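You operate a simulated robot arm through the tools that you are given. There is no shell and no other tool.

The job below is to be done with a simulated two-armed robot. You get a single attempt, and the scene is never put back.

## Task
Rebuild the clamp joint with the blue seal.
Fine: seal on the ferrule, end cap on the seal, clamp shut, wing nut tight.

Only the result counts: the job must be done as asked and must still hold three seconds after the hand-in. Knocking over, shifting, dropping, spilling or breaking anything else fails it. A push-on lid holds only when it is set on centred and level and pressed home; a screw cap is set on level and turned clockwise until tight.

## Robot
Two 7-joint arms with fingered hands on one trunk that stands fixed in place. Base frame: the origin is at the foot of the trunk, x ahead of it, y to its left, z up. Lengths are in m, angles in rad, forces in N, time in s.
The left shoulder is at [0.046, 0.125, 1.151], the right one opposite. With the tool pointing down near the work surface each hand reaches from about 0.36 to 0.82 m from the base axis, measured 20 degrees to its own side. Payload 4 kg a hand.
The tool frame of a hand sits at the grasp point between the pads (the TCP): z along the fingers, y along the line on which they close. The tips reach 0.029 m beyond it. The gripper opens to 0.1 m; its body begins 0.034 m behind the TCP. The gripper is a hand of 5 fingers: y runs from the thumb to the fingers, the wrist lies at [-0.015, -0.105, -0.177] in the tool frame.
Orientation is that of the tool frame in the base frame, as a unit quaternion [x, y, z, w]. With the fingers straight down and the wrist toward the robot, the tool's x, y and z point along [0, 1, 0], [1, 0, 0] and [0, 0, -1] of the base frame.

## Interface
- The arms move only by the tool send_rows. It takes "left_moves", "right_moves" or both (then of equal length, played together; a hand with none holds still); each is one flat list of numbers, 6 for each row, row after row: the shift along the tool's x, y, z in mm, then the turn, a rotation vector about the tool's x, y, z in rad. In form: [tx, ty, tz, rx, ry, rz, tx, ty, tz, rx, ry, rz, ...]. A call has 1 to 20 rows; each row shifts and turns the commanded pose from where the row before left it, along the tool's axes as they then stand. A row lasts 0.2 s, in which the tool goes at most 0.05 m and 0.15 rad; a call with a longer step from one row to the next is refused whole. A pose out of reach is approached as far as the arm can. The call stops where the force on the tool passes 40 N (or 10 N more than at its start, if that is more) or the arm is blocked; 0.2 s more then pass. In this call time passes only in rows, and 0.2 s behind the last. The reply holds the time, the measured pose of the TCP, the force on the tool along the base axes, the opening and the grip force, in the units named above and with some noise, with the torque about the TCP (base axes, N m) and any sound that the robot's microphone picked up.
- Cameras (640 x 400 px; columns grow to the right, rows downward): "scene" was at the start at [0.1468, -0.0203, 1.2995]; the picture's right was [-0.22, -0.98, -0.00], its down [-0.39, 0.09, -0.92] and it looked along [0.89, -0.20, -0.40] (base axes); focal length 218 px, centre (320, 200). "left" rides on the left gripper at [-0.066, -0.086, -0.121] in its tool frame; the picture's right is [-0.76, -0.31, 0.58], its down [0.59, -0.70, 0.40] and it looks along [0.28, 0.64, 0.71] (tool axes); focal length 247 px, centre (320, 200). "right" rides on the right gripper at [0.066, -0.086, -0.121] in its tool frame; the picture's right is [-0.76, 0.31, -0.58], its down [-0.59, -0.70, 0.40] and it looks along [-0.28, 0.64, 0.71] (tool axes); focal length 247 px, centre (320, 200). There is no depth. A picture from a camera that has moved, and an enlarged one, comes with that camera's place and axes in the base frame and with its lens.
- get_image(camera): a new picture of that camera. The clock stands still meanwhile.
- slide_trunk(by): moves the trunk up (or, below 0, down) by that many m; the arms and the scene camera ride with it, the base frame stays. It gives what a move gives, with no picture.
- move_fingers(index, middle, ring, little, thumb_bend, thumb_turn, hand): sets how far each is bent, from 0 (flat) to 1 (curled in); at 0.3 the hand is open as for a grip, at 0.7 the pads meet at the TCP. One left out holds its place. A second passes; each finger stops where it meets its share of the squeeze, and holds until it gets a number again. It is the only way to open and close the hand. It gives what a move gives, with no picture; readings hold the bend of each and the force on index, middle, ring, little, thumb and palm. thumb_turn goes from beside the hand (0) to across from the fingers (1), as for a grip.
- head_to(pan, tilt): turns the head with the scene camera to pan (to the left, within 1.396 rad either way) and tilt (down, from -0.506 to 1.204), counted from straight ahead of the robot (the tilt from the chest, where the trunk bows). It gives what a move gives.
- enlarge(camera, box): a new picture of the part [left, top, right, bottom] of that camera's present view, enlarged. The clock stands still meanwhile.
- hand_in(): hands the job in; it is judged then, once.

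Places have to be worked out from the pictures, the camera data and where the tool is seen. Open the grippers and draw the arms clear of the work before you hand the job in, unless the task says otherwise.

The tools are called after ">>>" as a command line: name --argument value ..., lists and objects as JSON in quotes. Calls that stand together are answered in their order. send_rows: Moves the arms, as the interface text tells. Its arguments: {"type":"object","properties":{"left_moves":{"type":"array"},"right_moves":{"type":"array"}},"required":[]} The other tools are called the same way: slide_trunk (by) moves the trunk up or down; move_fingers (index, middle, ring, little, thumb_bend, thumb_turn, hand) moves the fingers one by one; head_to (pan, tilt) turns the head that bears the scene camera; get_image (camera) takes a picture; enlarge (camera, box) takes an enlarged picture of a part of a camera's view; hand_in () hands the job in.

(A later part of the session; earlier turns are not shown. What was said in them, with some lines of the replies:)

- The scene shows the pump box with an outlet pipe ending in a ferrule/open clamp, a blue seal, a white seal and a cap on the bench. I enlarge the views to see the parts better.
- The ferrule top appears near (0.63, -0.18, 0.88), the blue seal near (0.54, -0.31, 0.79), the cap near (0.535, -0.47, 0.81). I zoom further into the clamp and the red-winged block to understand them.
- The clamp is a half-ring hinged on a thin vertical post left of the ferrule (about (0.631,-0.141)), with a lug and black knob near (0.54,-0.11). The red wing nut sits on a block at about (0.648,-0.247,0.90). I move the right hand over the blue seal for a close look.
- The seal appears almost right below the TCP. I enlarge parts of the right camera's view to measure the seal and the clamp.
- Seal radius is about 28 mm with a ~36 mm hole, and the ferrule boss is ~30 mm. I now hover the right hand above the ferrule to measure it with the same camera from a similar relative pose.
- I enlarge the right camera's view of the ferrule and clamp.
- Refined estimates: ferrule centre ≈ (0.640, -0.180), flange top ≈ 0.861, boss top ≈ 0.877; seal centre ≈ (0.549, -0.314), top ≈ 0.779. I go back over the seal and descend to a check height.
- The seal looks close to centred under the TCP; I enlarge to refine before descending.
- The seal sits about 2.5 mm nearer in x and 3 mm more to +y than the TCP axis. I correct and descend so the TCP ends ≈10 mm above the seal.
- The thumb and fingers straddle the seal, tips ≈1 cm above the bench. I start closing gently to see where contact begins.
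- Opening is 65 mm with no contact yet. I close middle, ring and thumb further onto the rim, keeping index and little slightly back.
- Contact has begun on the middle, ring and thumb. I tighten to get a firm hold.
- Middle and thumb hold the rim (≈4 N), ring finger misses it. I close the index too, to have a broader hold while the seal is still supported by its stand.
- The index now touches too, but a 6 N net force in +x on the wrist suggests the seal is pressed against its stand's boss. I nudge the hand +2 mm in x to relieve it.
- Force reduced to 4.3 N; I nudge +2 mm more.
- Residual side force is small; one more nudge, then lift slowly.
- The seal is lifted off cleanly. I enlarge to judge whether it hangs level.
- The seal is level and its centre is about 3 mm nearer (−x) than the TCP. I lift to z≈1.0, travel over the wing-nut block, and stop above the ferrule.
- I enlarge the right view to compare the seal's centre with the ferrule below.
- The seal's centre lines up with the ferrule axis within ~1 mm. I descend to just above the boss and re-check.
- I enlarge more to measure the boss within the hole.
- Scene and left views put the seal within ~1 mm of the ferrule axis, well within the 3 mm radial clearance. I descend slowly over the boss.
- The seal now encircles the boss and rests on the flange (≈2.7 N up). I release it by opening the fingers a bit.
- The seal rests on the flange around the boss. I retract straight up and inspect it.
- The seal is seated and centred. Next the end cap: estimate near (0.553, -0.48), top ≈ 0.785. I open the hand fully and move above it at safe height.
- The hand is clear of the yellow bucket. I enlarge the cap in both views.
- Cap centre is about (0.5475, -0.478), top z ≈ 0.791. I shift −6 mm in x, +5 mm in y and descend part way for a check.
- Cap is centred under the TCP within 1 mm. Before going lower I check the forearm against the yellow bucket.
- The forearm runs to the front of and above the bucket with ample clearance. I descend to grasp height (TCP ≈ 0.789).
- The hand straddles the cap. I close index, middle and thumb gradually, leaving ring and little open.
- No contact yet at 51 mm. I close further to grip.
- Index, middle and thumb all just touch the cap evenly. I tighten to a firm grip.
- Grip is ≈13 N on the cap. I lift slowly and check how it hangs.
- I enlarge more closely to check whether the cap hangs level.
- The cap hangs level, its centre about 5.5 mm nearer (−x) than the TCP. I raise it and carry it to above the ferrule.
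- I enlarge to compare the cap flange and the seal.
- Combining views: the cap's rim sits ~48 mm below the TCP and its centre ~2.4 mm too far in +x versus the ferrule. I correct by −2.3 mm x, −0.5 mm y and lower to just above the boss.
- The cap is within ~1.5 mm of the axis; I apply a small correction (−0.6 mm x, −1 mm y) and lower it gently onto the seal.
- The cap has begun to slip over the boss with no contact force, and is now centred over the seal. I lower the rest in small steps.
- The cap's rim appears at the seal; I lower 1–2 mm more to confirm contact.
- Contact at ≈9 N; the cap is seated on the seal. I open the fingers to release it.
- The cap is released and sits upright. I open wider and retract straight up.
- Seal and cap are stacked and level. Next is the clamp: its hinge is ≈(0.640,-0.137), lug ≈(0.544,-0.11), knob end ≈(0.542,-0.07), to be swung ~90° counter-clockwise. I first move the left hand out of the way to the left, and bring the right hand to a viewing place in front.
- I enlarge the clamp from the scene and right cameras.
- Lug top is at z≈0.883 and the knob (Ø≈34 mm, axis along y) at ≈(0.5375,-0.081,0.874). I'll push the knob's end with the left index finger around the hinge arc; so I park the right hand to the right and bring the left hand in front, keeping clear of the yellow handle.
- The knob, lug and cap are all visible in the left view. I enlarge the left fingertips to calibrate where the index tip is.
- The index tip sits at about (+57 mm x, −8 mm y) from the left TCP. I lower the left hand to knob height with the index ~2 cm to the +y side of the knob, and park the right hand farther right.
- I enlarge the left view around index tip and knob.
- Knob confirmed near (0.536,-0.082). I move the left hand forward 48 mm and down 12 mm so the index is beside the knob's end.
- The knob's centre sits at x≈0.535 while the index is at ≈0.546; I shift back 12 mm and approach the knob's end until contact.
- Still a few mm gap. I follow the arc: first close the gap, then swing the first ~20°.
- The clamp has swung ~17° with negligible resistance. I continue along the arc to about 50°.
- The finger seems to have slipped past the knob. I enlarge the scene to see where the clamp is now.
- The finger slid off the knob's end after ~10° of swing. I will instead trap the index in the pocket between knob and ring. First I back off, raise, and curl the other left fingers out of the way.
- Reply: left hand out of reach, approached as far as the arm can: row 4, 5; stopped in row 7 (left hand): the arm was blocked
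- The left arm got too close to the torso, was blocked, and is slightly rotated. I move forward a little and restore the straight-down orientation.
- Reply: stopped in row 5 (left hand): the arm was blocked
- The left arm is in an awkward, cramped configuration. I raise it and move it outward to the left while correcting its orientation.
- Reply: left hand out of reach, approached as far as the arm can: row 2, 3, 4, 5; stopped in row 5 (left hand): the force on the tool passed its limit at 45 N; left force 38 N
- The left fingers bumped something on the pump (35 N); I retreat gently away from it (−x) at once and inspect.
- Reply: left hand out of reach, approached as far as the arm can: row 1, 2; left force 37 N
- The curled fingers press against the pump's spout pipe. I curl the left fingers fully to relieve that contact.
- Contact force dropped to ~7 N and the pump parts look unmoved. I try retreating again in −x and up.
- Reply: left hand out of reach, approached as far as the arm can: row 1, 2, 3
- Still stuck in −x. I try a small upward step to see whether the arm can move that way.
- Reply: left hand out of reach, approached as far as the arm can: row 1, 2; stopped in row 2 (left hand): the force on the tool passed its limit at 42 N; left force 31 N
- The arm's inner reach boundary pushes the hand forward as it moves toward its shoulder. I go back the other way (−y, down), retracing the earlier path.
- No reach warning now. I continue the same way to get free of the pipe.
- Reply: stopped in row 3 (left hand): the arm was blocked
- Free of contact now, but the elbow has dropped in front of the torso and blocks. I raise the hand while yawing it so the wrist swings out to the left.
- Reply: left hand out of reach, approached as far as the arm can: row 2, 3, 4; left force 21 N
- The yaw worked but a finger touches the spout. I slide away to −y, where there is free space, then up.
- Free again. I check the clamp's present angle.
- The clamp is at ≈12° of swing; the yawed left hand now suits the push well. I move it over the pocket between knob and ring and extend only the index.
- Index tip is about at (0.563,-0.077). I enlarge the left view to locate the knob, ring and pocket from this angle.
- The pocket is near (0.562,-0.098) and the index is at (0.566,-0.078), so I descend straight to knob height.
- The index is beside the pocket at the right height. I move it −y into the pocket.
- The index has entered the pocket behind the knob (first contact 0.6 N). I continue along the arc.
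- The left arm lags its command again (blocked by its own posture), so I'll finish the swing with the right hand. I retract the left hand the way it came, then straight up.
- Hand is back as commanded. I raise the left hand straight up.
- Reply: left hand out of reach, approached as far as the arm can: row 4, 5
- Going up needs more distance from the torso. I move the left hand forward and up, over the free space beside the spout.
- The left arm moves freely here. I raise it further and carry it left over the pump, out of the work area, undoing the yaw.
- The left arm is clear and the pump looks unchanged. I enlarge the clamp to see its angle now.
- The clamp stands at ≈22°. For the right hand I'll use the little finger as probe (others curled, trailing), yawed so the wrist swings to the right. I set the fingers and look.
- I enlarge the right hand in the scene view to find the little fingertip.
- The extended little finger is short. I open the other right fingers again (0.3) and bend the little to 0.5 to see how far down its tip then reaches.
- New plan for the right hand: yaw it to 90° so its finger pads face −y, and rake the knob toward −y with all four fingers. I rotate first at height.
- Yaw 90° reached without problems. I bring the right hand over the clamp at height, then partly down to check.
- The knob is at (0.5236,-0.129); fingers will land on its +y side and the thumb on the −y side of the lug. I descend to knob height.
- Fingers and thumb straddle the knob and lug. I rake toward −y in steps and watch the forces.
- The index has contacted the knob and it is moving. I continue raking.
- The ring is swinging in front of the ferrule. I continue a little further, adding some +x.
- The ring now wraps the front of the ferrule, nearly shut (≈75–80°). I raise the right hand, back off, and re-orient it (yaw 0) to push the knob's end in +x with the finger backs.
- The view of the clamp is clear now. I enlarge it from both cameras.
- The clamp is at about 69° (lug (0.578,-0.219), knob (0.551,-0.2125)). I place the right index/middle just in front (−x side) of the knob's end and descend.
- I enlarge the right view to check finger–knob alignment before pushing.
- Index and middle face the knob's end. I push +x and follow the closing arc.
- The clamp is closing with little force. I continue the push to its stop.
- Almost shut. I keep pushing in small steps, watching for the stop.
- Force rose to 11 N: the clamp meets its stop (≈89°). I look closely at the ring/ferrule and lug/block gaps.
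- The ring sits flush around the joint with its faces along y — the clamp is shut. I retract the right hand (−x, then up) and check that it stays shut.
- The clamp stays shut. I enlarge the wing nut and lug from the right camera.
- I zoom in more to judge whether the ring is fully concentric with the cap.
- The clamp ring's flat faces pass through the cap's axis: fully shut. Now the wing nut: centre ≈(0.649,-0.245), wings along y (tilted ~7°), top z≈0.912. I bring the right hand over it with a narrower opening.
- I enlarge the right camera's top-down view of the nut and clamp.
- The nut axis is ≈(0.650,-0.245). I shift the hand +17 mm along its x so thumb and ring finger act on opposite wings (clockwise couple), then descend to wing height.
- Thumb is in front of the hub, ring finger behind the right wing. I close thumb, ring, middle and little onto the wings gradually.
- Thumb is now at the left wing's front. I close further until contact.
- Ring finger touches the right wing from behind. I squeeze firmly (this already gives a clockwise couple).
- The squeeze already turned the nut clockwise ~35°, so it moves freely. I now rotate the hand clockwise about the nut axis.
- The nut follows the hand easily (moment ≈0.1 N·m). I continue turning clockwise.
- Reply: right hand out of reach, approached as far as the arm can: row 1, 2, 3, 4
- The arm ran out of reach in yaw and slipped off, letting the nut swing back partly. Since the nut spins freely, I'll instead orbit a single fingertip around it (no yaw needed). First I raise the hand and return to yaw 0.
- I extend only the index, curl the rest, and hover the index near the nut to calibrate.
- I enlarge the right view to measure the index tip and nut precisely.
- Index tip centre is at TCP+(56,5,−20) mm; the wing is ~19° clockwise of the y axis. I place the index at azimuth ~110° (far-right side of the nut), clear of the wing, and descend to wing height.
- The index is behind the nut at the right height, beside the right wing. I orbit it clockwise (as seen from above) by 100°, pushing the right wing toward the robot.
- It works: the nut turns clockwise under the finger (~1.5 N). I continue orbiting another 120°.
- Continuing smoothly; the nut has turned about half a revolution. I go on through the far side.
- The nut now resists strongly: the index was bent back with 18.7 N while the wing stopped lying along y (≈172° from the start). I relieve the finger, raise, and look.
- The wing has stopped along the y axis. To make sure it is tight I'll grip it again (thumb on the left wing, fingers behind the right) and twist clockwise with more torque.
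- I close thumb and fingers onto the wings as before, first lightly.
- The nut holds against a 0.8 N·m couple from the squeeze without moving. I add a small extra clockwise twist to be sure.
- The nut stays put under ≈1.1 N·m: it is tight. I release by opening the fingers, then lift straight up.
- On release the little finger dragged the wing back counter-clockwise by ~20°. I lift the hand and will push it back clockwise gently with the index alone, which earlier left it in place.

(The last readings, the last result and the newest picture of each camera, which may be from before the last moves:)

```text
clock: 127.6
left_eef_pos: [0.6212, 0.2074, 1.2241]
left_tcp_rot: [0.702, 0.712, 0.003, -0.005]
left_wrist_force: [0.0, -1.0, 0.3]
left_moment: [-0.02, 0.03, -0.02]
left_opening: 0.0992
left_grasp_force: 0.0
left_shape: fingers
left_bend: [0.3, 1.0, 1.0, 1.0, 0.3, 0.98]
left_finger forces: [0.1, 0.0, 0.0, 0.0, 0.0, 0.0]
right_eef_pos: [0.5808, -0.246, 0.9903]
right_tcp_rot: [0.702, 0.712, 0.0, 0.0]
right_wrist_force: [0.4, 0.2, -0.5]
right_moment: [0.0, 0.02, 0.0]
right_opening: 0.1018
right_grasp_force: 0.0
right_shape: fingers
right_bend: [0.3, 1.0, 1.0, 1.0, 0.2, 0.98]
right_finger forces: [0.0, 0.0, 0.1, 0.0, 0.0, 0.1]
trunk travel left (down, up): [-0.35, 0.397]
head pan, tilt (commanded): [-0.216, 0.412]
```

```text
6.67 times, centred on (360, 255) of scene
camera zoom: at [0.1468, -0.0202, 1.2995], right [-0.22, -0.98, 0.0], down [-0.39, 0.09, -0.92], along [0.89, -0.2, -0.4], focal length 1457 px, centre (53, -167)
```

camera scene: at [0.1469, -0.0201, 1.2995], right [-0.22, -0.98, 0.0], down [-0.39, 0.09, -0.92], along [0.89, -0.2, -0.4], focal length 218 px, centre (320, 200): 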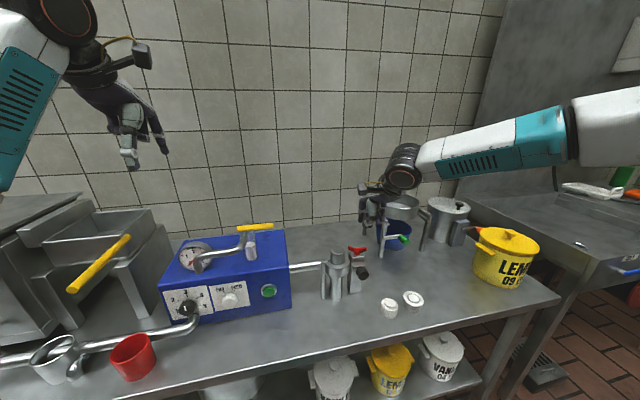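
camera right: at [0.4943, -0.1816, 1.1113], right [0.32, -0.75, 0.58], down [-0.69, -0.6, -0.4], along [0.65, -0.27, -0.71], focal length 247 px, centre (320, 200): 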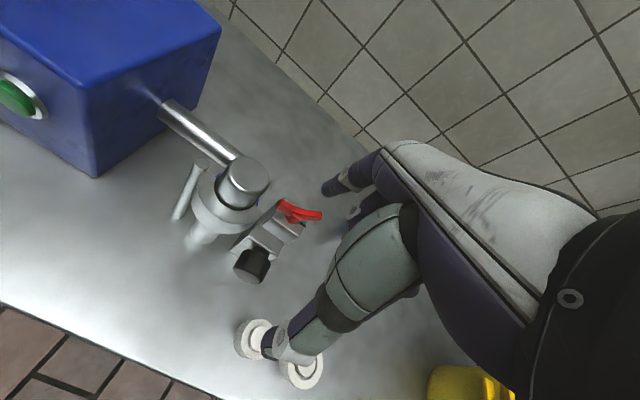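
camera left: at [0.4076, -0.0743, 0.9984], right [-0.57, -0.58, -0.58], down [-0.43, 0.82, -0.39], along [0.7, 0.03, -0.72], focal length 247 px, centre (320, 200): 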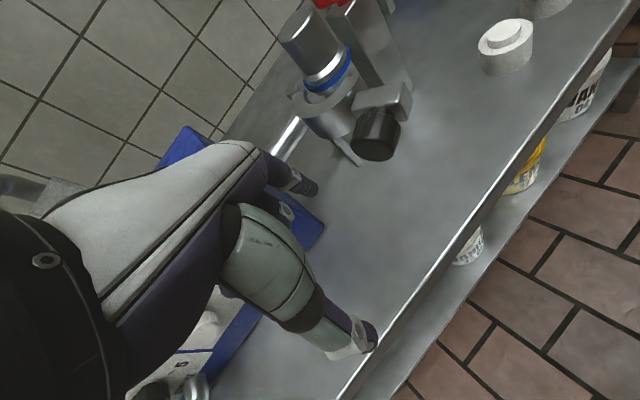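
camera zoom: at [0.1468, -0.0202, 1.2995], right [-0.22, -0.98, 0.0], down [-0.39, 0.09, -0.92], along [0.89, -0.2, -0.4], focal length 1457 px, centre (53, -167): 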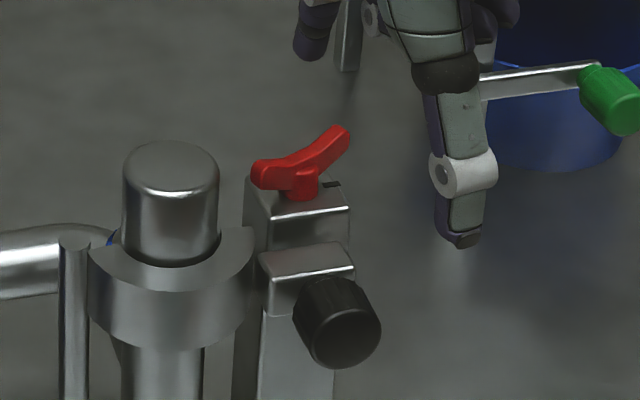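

The wing sits ~20–25° back. I bring the index to the robot side of the left wing and push it +x (clockwise) again.

>>> send_rows --right_moves '[8.5, -14, 0, 0, 0, 0, 8.5, -15, 0, 0, 0, 0, 0, 0, 25, 0, 0, 0, 0, 0, 25, 0, 0, 0, 0, 0, 15, 0, 0, 0, 0, 0, 0, 0, 0, 0]'

>>> enlarge --camera "right" --box '[240, 110, 400, 250]'

>>> enlarge --camera "scene" --box '[330, 225, 390, 285]'

```text
clock: 129.0
left_eef_pos: [0.6211, 0.2073, 1.2247]
left_tcp_rot: [0.703, 0.712, 0.003, -0.005]
left_wrist_force: [-0.9, 0.3, 0.9]
left_moment: [-0.02, -0.01, -0.01]
left_opening: 0.099
left_grasp_force: 0.0
left_shape: fingers
left_bend: [0.3, 1.0, 1.0, 1.0, 0.3, 0.98]
left_finger forces: [0.1, 0.0, 0.0, 0.1, 0.0, 0.1]
right_eef_pos: [0.5522, -0.2294, 0.9272]
right_tcp_rot: [0.701, 0.713, 0.0, 0.001]
right_wrist_force: [-0.6, -0.1, 0.2]
right_moment: [0.01, 0.03, 0.0]
right_opening: 0.1018
right_grasp_force: 0.0
right_shape: fingers
right_bend: [0.3, 1.0, 1.0, 1.0, 0.2, 0.98]
right_finger forces: [0.1, 0.0, 0.1, 0.0, 0.0, 0.1]
trunk travel left (down, up): [-0.35, 0.397]
head pan, tilt (commanded): [-0.216, 0.412]
```

```text
2.86 times, centred on (320, 180) of right
camera zoom: at [0.4651, -0.1645, 1.0466], right [0.32, -0.75, 0.58], down [-0.69, -0.6, -0.4], along [0.65, -0.27, -0.71], focal length 706 px, centre (320, 257)
```

zoom: 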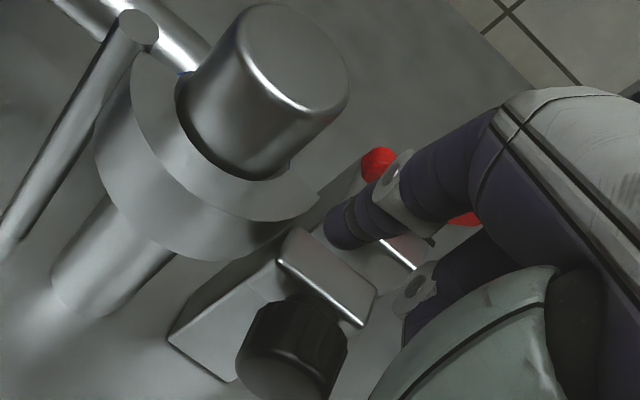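

```text
6.67 times, centred on (360, 255) of scene
camera zoom: at [0.1467, -0.0201, 1.2995], right [-0.22, -0.98, 0.0], down [-0.39, 0.09, -0.92], along [0.89, -0.2, -0.4], focal length 1457 px, centre (53, -167)
```

zoom: 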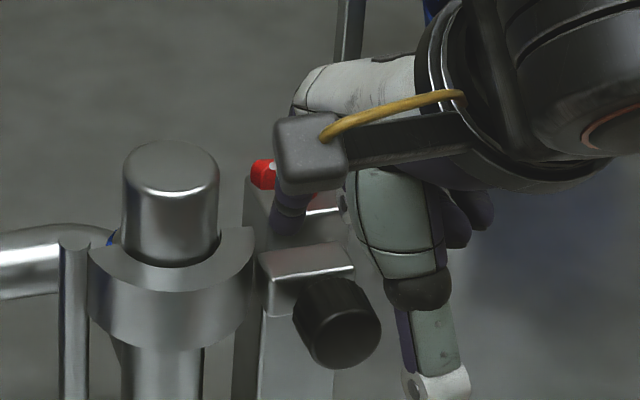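

The index is in front of the left wing. I push +x in small steps.

>>> send_rows --right_moves '[0, 7, 0, 0, 0, 0, 0, 7, 0, 0, 0, 0, 0, 6, 0, 0, 0, 0, 0, 5, 0, 0, 0, 0, 0, 0, 0, 0, 0, 0]'

>>> enlarge --camera "right" --box '[240, 110, 400, 250]'

>>> enlarge --camera "scene" --box '[330, 225, 390, 285]'

```text
clock: 130.2
left_eef_pos: [0.6231, 0.2086, 1.223]
left_tcp_rot: [0.702, 0.712, 0.003, -0.006]
left_wrist_force: [0.1, 0.4, 0.5]
left_moment: [0.02, 0.03, 0.0]
left_opening: 0.0987
left_grasp_force: 0.1
left_shape: fingers
left_bend: [0.3, 1.0, 1.0, 1.0, 0.3, 0.98]
left_finger forces: [0.0, 0.1, 0.0, 0.1, 0.0, 0.1]
right_eef_pos: [0.576, -0.2292, 0.9251]
right_tcp_rot: [0.702, 0.713, -0.001, 0.0]
right_wrist_force: [-1.1, -0.2, 0.9]
right_moment: [0.0, 0.02, 0.01]
right_opening: 0.1004
right_grasp_force: 0.6
right_shape: fingers
right_bend: [0.31, 1.0, 1.0, 1.0, 0.2, 0.98]
right_finger forces: [0.7, 0.1, 0.0, 0.0, 0.1, 0.1]
trunk travel left (down, up): [-0.35, 0.397]
head pan, tilt (commanded): [-0.216, 0.412]
```

```text
2.86 times, centred on (320, 180) of right
camera zoom: at [0.4905, -0.1645, 1.0466], right [0.32, -0.75, 0.58], down [-0.69, -0.6, -0.4], along [0.65, -0.27, -0.71], focal length 706 px, centre (320, 257)
```

zoom: 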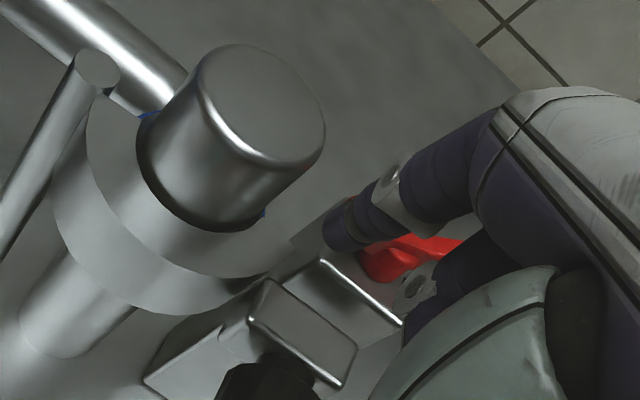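

```text
6.67 times, centred on (360, 255) of scene
camera zoom: at [0.1468, -0.0202, 1.2995], right [-0.22, -0.98, 0.0], down [-0.39, 0.09, -0.92], along [0.89, -0.2, -0.4], focal length 1457 px, centre (53, -167)
```

zoom: 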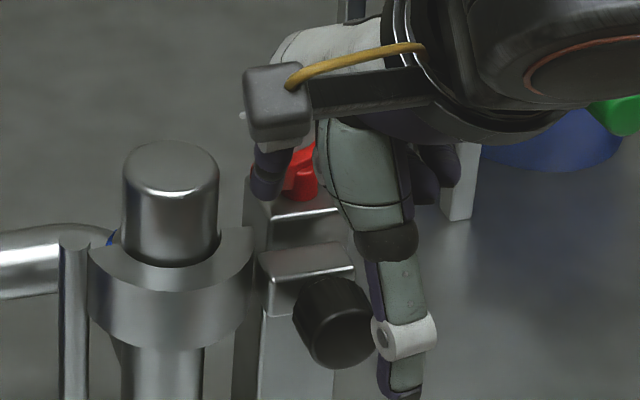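

Light contact (0.7 N) while the wing moves. I continue until it stops.

>>> send_rows --right_moves '[0, 5, 0, 0, 0, 0, 0, 5, 0, 0, 0, 0, 0, 0, 0, 0, 0, 0]'

>>> enlarge --camera "right" --box '[240, 110, 400, 250]'

```text
clock: 131.0
left_eef_pos: [0.6221, 0.2081, 1.224]
left_tcp_rot: [0.703, 0.711, 0.003, -0.005]
left_wrist_force: [0.2, 0.9, 0.8]
left_moment: [-0.01, 0.01, 0.0]
left_opening: 0.099
left_grasp_force: 0.1
left_shape: fingers
left_bend: [0.3, 1.0, 1.0, 1.0, 0.3, 0.98]
left_finger forces: [0.0, 0.1, 0.0, 0.0, 0.0, 0.0]
right_eef_pos: [0.5883, -0.2281, 0.9253]
right_tcp_rot: [0.701, 0.713, 0.0, 0.001]
right_wrist_force: [-0.8, -0.5, 1.0]
right_moment: [0.01, 0.03, 0.02]
right_opening: 0.0999
right_grasp_force: 0.6
right_shape: fingers
right_bend: [0.31, 1.0, 1.0, 1.0, 0.2, 0.98]
right_finger forces: [1.2, 0.0, 0.0, 0.1, 0.1, 0.0]
trunk travel left (down, up): [-0.35, 0.397]
head pan, tilt (commanded): [-0.216, 0.412]
```

```text
2.86 times, centred on (320, 180) of right
camera zoom: at [0.501, -0.1648, 1.0468], right [0.32, -0.75, 0.58], down [-0.69, -0.6, -0.4], along [0.65, -0.27, -0.71], focal length 706 px, centre (320, 257)
```

zoom: 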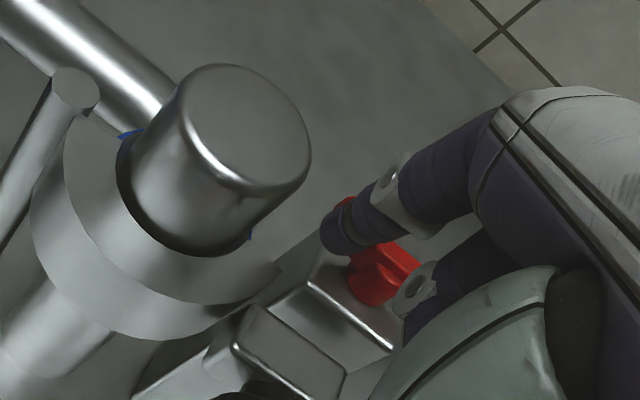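

The wing is nearly along y again. I push a few more millimetres to feel the stop.

>>> send_rows --right_moves '[0, 4, 0, 0, 0, 0, 0, 4, 0, 0, 0, 0, 0, 0, 0, 0, 0, 0]'

>>> enlarge --camera "right" --box '[240, 110, 400, 250]'

>>> enlarge --camera "scene" --box '[330, 225, 390, 285]'

```text
clock: 131.8
left_eef_pos: [0.6209, 0.2073, 1.2253]
left_tcp_rot: [0.702, 0.712, 0.003, -0.006]
left_wrist_force: [0.3, -0.2, -0.3]
left_moment: [0.0, 0.02, 0.02]
left_opening: 0.0988
left_grasp_force: 0.0
left_shape: fingers
left_bend: [0.3, 1.0, 1.0, 1.0, 0.3, 0.98]
left_finger forces: [0.1, 0.1, 0.0, 0.1, 0.0, 0.1]
right_eef_pos: [0.5941, -0.2285, 0.9269]
right_tcp_rot: [0.701, 0.713, 0.0, 0.0]
right_wrist_force: [-6.2, 0.6, 2.1]
right_moment: [0.02, 0.06, 0.03]
right_opening: 0.0932
right_grasp_force: 3.9
right_shape: fingers
right_bend: [0.35, 1.0, 1.0, 1.0, 0.2, 0.98]
right_finger forces: [6.7, 0.0, 0.0, 0.0, 0.0, 0.0]
trunk travel left (down, up): [-0.35, 0.397]
head pan, tilt (commanded): [-0.216, 0.412]
```

```text
2.86 times, centred on (320, 180) of right
camera zoom: at [0.5083, -0.1649, 1.0472], right [0.32, -0.75, 0.58], down [-0.69, -0.6, -0.4], along [0.65, -0.27, -0.71], focal length 706 px, centre (320, 257)
```

zoom: 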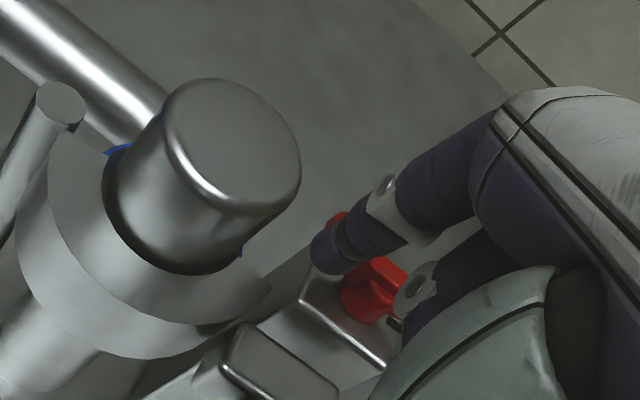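

```text
6.67 times, centred on (360, 255) of scene
camera zoom: at [0.1458, -0.0201, 1.2996], right [-0.22, -0.98, 0.0], down [-0.39, 0.09, -0.92], along [0.9, -0.2, -0.4], focal length 1457 px, centre (53, -167)
```

zoom: 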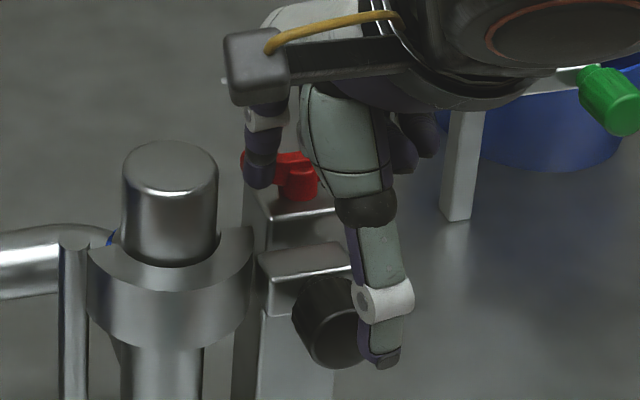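

The stop is felt again (6.7 N and rising). I press a little more, then back off straight in −x so the wing isn't dragged.

>>> send_rows --right_moves '[0, 4, 0, 0, 0, 0, 0, 3, 0, 0, 0, 0, 0, 0, 0, 0, 0, 0]'

>>> send_rows --right_moves '[0, -3, 0, 0, 0, 0, 0, -4, 0, 0, 0, 0, 0, -5, 0, 0, 0, 0, 0, -6, 0, 0, 0, 0, 0, -10, 0, 0, 0, 0, 0, -12, 0, 0, 0, 0, 0, 0, -20, 0, 0, 0, 0, 0, -25, 0, 0, 0, 0, 0, -25, 0, 0, 0, 0, 0, 0, 0, 0, 0]'

>>> enlarge --camera "right" --box '[200, 90, 400, 250]'

>>> enlarge --camera "scene" --box '[330, 225, 390, 285]'

```text
clock: 132.6
left_eef_pos: [0.6217, 0.208, 1.2252]
left_tcp_rot: [0.702, 0.712, 0.004, -0.005]
left_wrist_force: [-0.1, -0.4, -1.2]
left_moment: [-0.02, 0.01, -0.03]
left_opening: 0.0987
left_grasp_force: 0.0
left_shape: fingers
left_bend: [0.3, 1.0, 1.0, 1.0, 0.3, 0.98]
left_finger forces: [0.0, 0.1, 0.1, 0.0, 0.0, 0.1]
right_eef_pos: [0.6022, -0.228, 0.927]
right_tcp_rot: [0.701, 0.713, -0.001, 0.0]
right_wrist_force: [-9.8, 0.5, 1.6]
right_moment: [0.02, 0.13, 0.07]
right_opening: 0.0855
right_grasp_force: 5.4
right_shape: fingers
right_bend: [0.4, 1.0, 1.0, 1.0, 0.2, 0.98]
right_finger forces: [9.9, 0.0, 0.0, 0.0, 0.0, 0.0]
trunk travel left (down, up): [-0.35, 0.397]
head pan, tilt (commanded): [-0.216, 0.412]
```

```text
clock: 134.8
left_eef_pos: [0.6237, 0.2073, 1.2244]
left_tcp_rot: [0.702, 0.712, 0.003, -0.006]
left_wrist_force: [0.1, 0.4, -0.4]
left_moment: [-0.01, 0.01, -0.03]
left_opening: 0.0986
left_grasp_force: 0.0
left_shape: fingers
left_bend: [0.3, 1.0, 1.0, 1.0, 0.3, 0.98]
left_finger forces: [0.0, 0.1, 0.1, 0.0, 0.0, 0.0]
right_eef_pos: [0.5639, -0.2281, 0.9956]
right_tcp_rot: [0.701, 0.713, -0.001, 0.0]
right_wrist_force: [0.1, -0.3, -0.1]
right_moment: [0.0, -0.02, -0.01]
right_opening: 0.1017
right_grasp_force: 0.1
right_shape: fingers
right_bend: [0.3, 1.0, 1.0, 1.0, 0.2, 0.98]
right_finger forces: [0.0, 0.0, 0.0, 0.1, 0.0, 0.0]
trunk travel left (down, up): [-0.35, 0.397]
head pan, tilt (commanded): [-0.216, 0.412]
```

```text
2.50 times, centred on (300, 170) of right
camera zoom: at [0.4773, -0.1642, 1.1169], right [0.32, -0.75, 0.58], down [-0.69, -0.6, -0.4], along [0.65, -0.27, -0.71], focal length 617 px, centre (370, 275)
```

zoom: 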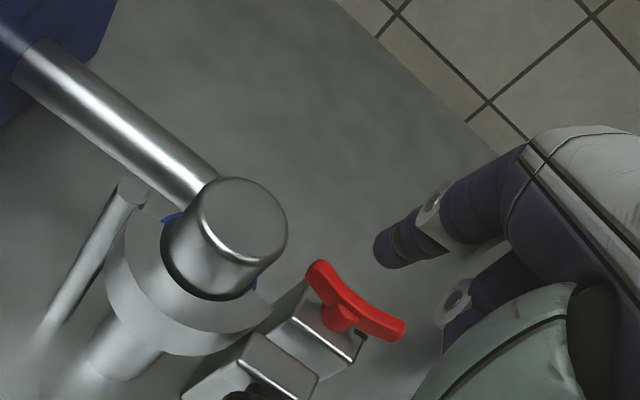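

```text
6.67 times, centred on (360, 255) of scene
camera zoom: at [0.147, -0.0203, 1.2994], right [-0.22, -0.98, 0.0], down [-0.39, 0.09, -0.92], along [0.89, -0.2, -0.4], focal length 1457 px, centre (53, -167)
```

zoom: 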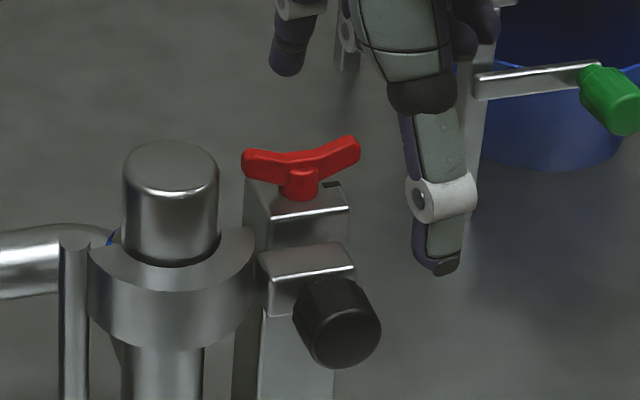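

The nut stays at its tight stop, aligned with the mark; the clamp is still shut. I retract the right hand up and to the right, and open both hands.

>>> send_rows --right_moves '[0, -5, -35, 0, 0, 0, 0, -5, -40, 0, 0, 0, 0, -5, -40, 0, 0, 0, -20, -5, -40, 0, 0, 0, -35, -10, -20, 0, 0, 0, -40, -15, -10, 0, 0, 0, -40, -20, -10, 0, 0, 0, -40, -20, 0, 0, 0, 0, -30, -20, 0, 0, 0, 0]'

>>> move_fingers --hand "right" --index 0.3 --middle 0.3 --ring 0.3 --little 0.3 --thumb_bend 0.3

>>> move_fingers --hand "left" --index 0.3 --middle 0.3 --ring 0.3 --little 0.3 --thumb_bend 0.3

>>> get_image --camera "scene"

>>> get_image --camera "right"

>>> enlarge --camera "scene" --box '[310, 235, 380, 305]'

```text
clock: 136.8
left_eef_pos: [0.6218, 0.2061, 1.225]
left_tcp_rot: [0.702, 0.712, 0.004, -0.005]
left_wrist_force: [0.2, -0.2, 0.3]
left_moment: [0.01, 0.02, 0.0]
left_opening: 0.0988
left_grasp_force: 0.0
left_shape: fingers
left_bend: [0.3, 1.0, 1.0, 1.0, 0.3, 0.98]
left_finger forces: [0.0, 0.0, 0.0, 0.1, 0.0, 0.1]
right_eef_pos: [0.461, -0.4364, 1.1901]
right_tcp_rot: [0.701, 0.713, 0.0, 0.0]
right_wrist_force: [0.4, 0.1, -0.3]
right_moment: [0.03, 0.02, -0.01]
right_opening: 0.1015
right_grasp_force: 0.1
right_shape: fingers
right_bend: [0.3, 1.0, 1.0, 1.0, 0.2, 0.98]
right_finger forces: [0.0, 0.0, 0.0, 0.0, 0.0, 0.1]
trunk travel left (down, up): [-0.35, 0.397]
head pan, tilt (commanded): [-0.216, 0.412]
```

```text
clock: 137.8
left_eef_pos: [0.6224, 0.2086, 1.2254]
left_tcp_rot: [0.702, 0.713, 0.003, -0.006]
left_wrist_force: [-0.7, 0.1, 0.7]
left_moment: [0.0, -0.01, -0.01]
left_opening: 0.0989
left_grasp_force: 0.1
left_shape: fingers
left_bend: [0.3, 1.0, 1.0, 1.0, 0.3, 0.98]
left_finger forces: [0.0, 0.0, 0.0, 0.0, 0.0, 0.1]
right_eef_pos: [0.4609, -0.4362, 1.1908]
right_tcp_rot: [0.701, 0.713, 0.0, 0.0]
right_wrist_force: [0.3, -0.7, 0.1]
right_moment: [0.04, -0.01, 0.01]
right_opening: 0.0985
right_grasp_force: 0.1
right_shape: fingers
right_bend: [0.3, 0.3, 0.3, 0.3, 0.3, 0.98]
right_finger forces: [0.0, 0.1, 0.0, 0.0, 0.0, 0.0]
trunk travel left (down, up): [-0.35, 0.397]
head pan, tilt (commanded): [-0.216, 0.412]
```

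```text
clock: 138.8
left_eef_pos: [0.6218, 0.2077, 1.2242]
left_tcp_rot: [0.702, 0.712, 0.004, -0.005]
left_wrist_force: [0.5, -0.7, 0.1]
left_moment: [-0.03, -0.01, 0.0]
left_opening: 0.0987
left_grasp_force: 0.0
left_shape: fingers
left_bend: [0.3, 0.3, 0.3, 0.3, 0.3, 0.98]
left_finger forces: [0.0, 0.0, 0.0, 0.0, 0.0, 0.0]
right_eef_pos: [0.4594, -0.4361, 1.1921]
right_tcp_rot: [0.702, 0.713, -0.001, 0.0]
right_wrist_force: [-0.6, -0.5, -0.1]
right_moment: [0.0, 0.01, 0.0]
right_opening: 0.0986
right_grasp_force: 0.0
right_shape: fingers
right_bend: [0.3, 0.3, 0.3, 0.3, 0.3, 0.98]
right_finger forces: [0.1, 0.0, 0.0, 0.0, 0.1, 0.0]
trunk travel left (down, up): [-0.35, 0.397]
head pan, tilt (commanded): [-0.216, 0.412]
```

```text
taken
camera scene: at [0.1468, -0.0203, 1.2995], right [-0.22, -0.98, 0.0], down [-0.39, 0.09, -0.92], along [0.89, -0.2, -0.4], focal length 218 px, centre (320, 200)
```

scene: 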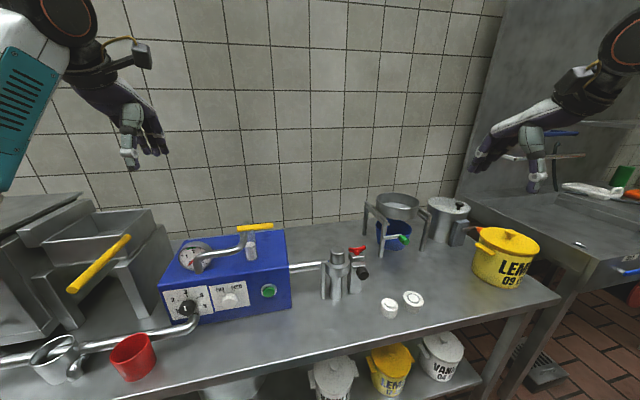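

```text
taken
camera right: at [0.3749, -0.3726, 1.3114], right [0.32, -0.75, 0.58], down [-0.69, -0.6, -0.4], along [0.65, -0.27, -0.71], focal length 247 px, centre (320, 200)
```

right: 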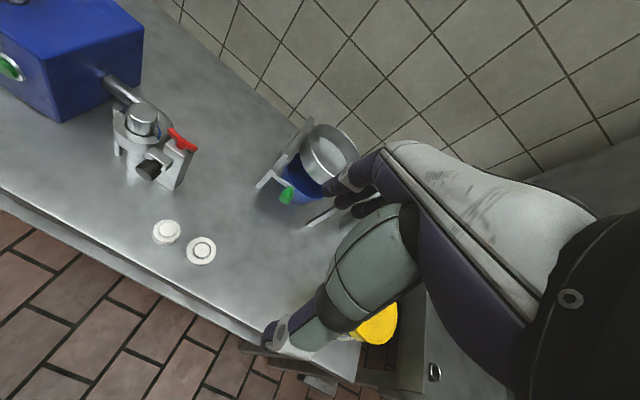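

```text
5.71 times, centred on (345, 270) of scene
camera zoom: at [0.1468, -0.0203, 1.2995], right [-0.22, -0.98, 0.0], down [-0.39, 0.09, -0.92], along [0.89, -0.2, -0.4], focal length 1249 px, centre (177, -200)
```

zoom: 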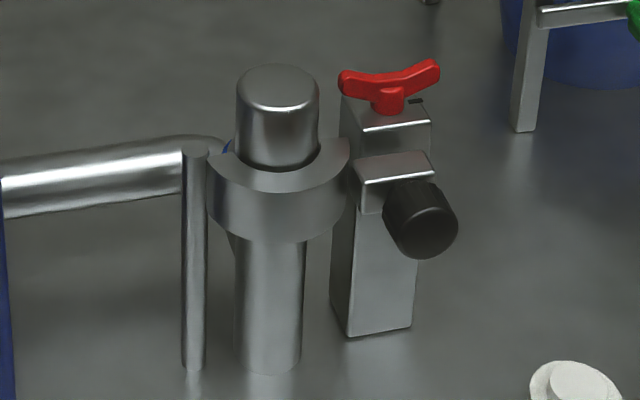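

Everything looks in place. I take a final close look at the joint from the right camera to confirm concentricity and the nut's position.

>>> enlarge --camera "right" --box '[95, 85, 215, 200]'

>>> enlarge --camera "scene" --box '[320, 240, 372, 290]'

>>> enlarge --camera "scene" --box '[130, 200, 310, 340]'

```text
3.48 times, centred on (155, 142) of right
camera zoom: at [0.3749, -0.3726, 1.3114], right [0.32, -0.75, 0.58], down [-0.69, -0.6, -0.4], along [0.65, -0.27, -0.71], focal length 859 px, centre (894, 400)
```

zoom: 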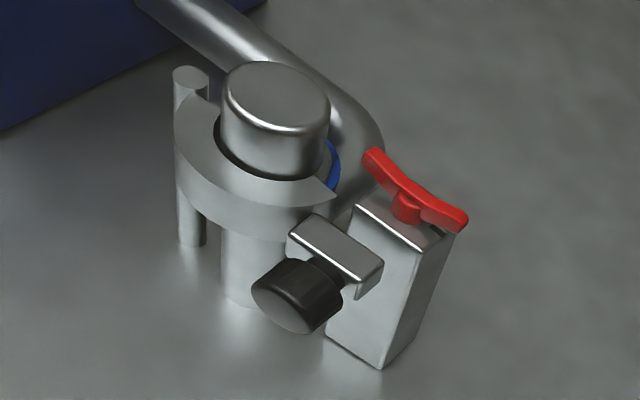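

```text
8.00 times, centred on (346, 265) of scene
camera zoom: at [0.1468, -0.0203, 1.2995], right [-0.22, -0.98, 0.0], down [-0.39, 0.09, -0.92], along [0.89, -0.2, -0.4], focal length 1748 px, centre (112, -320)
```

zoom: 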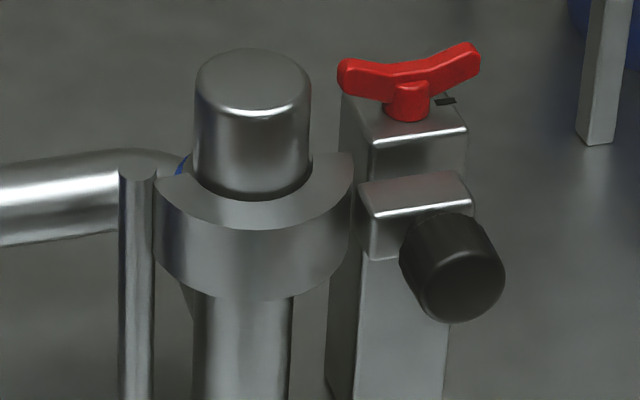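

```text
2.86 times, centred on (220, 270) of scene
camera zoom: at [0.1468, -0.0203, 1.2995], right [-0.22, -0.98, 0.0], down [-0.39, 0.09, -0.92], along [0.89, -0.2, -0.4], focal length 624 px, centre (606, 0)
```

zoom: 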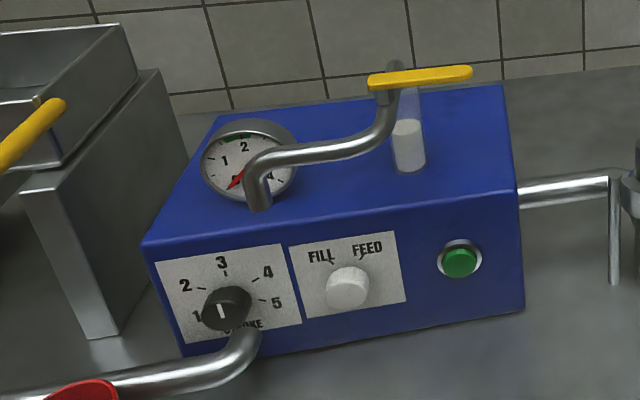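

The seal is on the ferrule, with the cap seated on it. The clamp is shut and concentric, and the wing nut is at its tight stop. The other objects look unmoved, both hands are open and the arms are clear, so I hand in.

>>> hand_in

```text
The job is handed in.
```

The clamp joint is rebuilt with the blue seal and handed in; the judging result has not come back to me.

- **Seal:** the blue seal sits on the ferrule flange, around the boss.
- **End cap:** it is set level on the seal. I lowered it until contact (about 9 N) and released it.
- **Clamp:** it is swung shut, and its flat faces line up with the cap axis in the camera views. It stayed shut when I let go.
- **Wing nut:** I turned it clockwise about half a turn to a firm stop. It held against about 1.1 N·m without moving.

Three things did not go cleanly:

- **Left hand hit the pump's spout pipe.** While moving clear, the left fingers pressed on it several times, up to about 45 N. The spout, handle and gauge look unchanged in the pictures, but if anything shifted slightly I could not measure it.
- **The nut slipped back once.** On release a finger dragged it back about 20°. I pushed it back to the stop (about 10 N this time) and backed off; it stayed in place.
- **Lug gap:** a small gap remains between the clamp's lug and the block that carries the nut. I took the clamp as shut because it met a firm stop (about 11 N) and is concentric with the cap.

Both hands are open and the arms are clear of the work.
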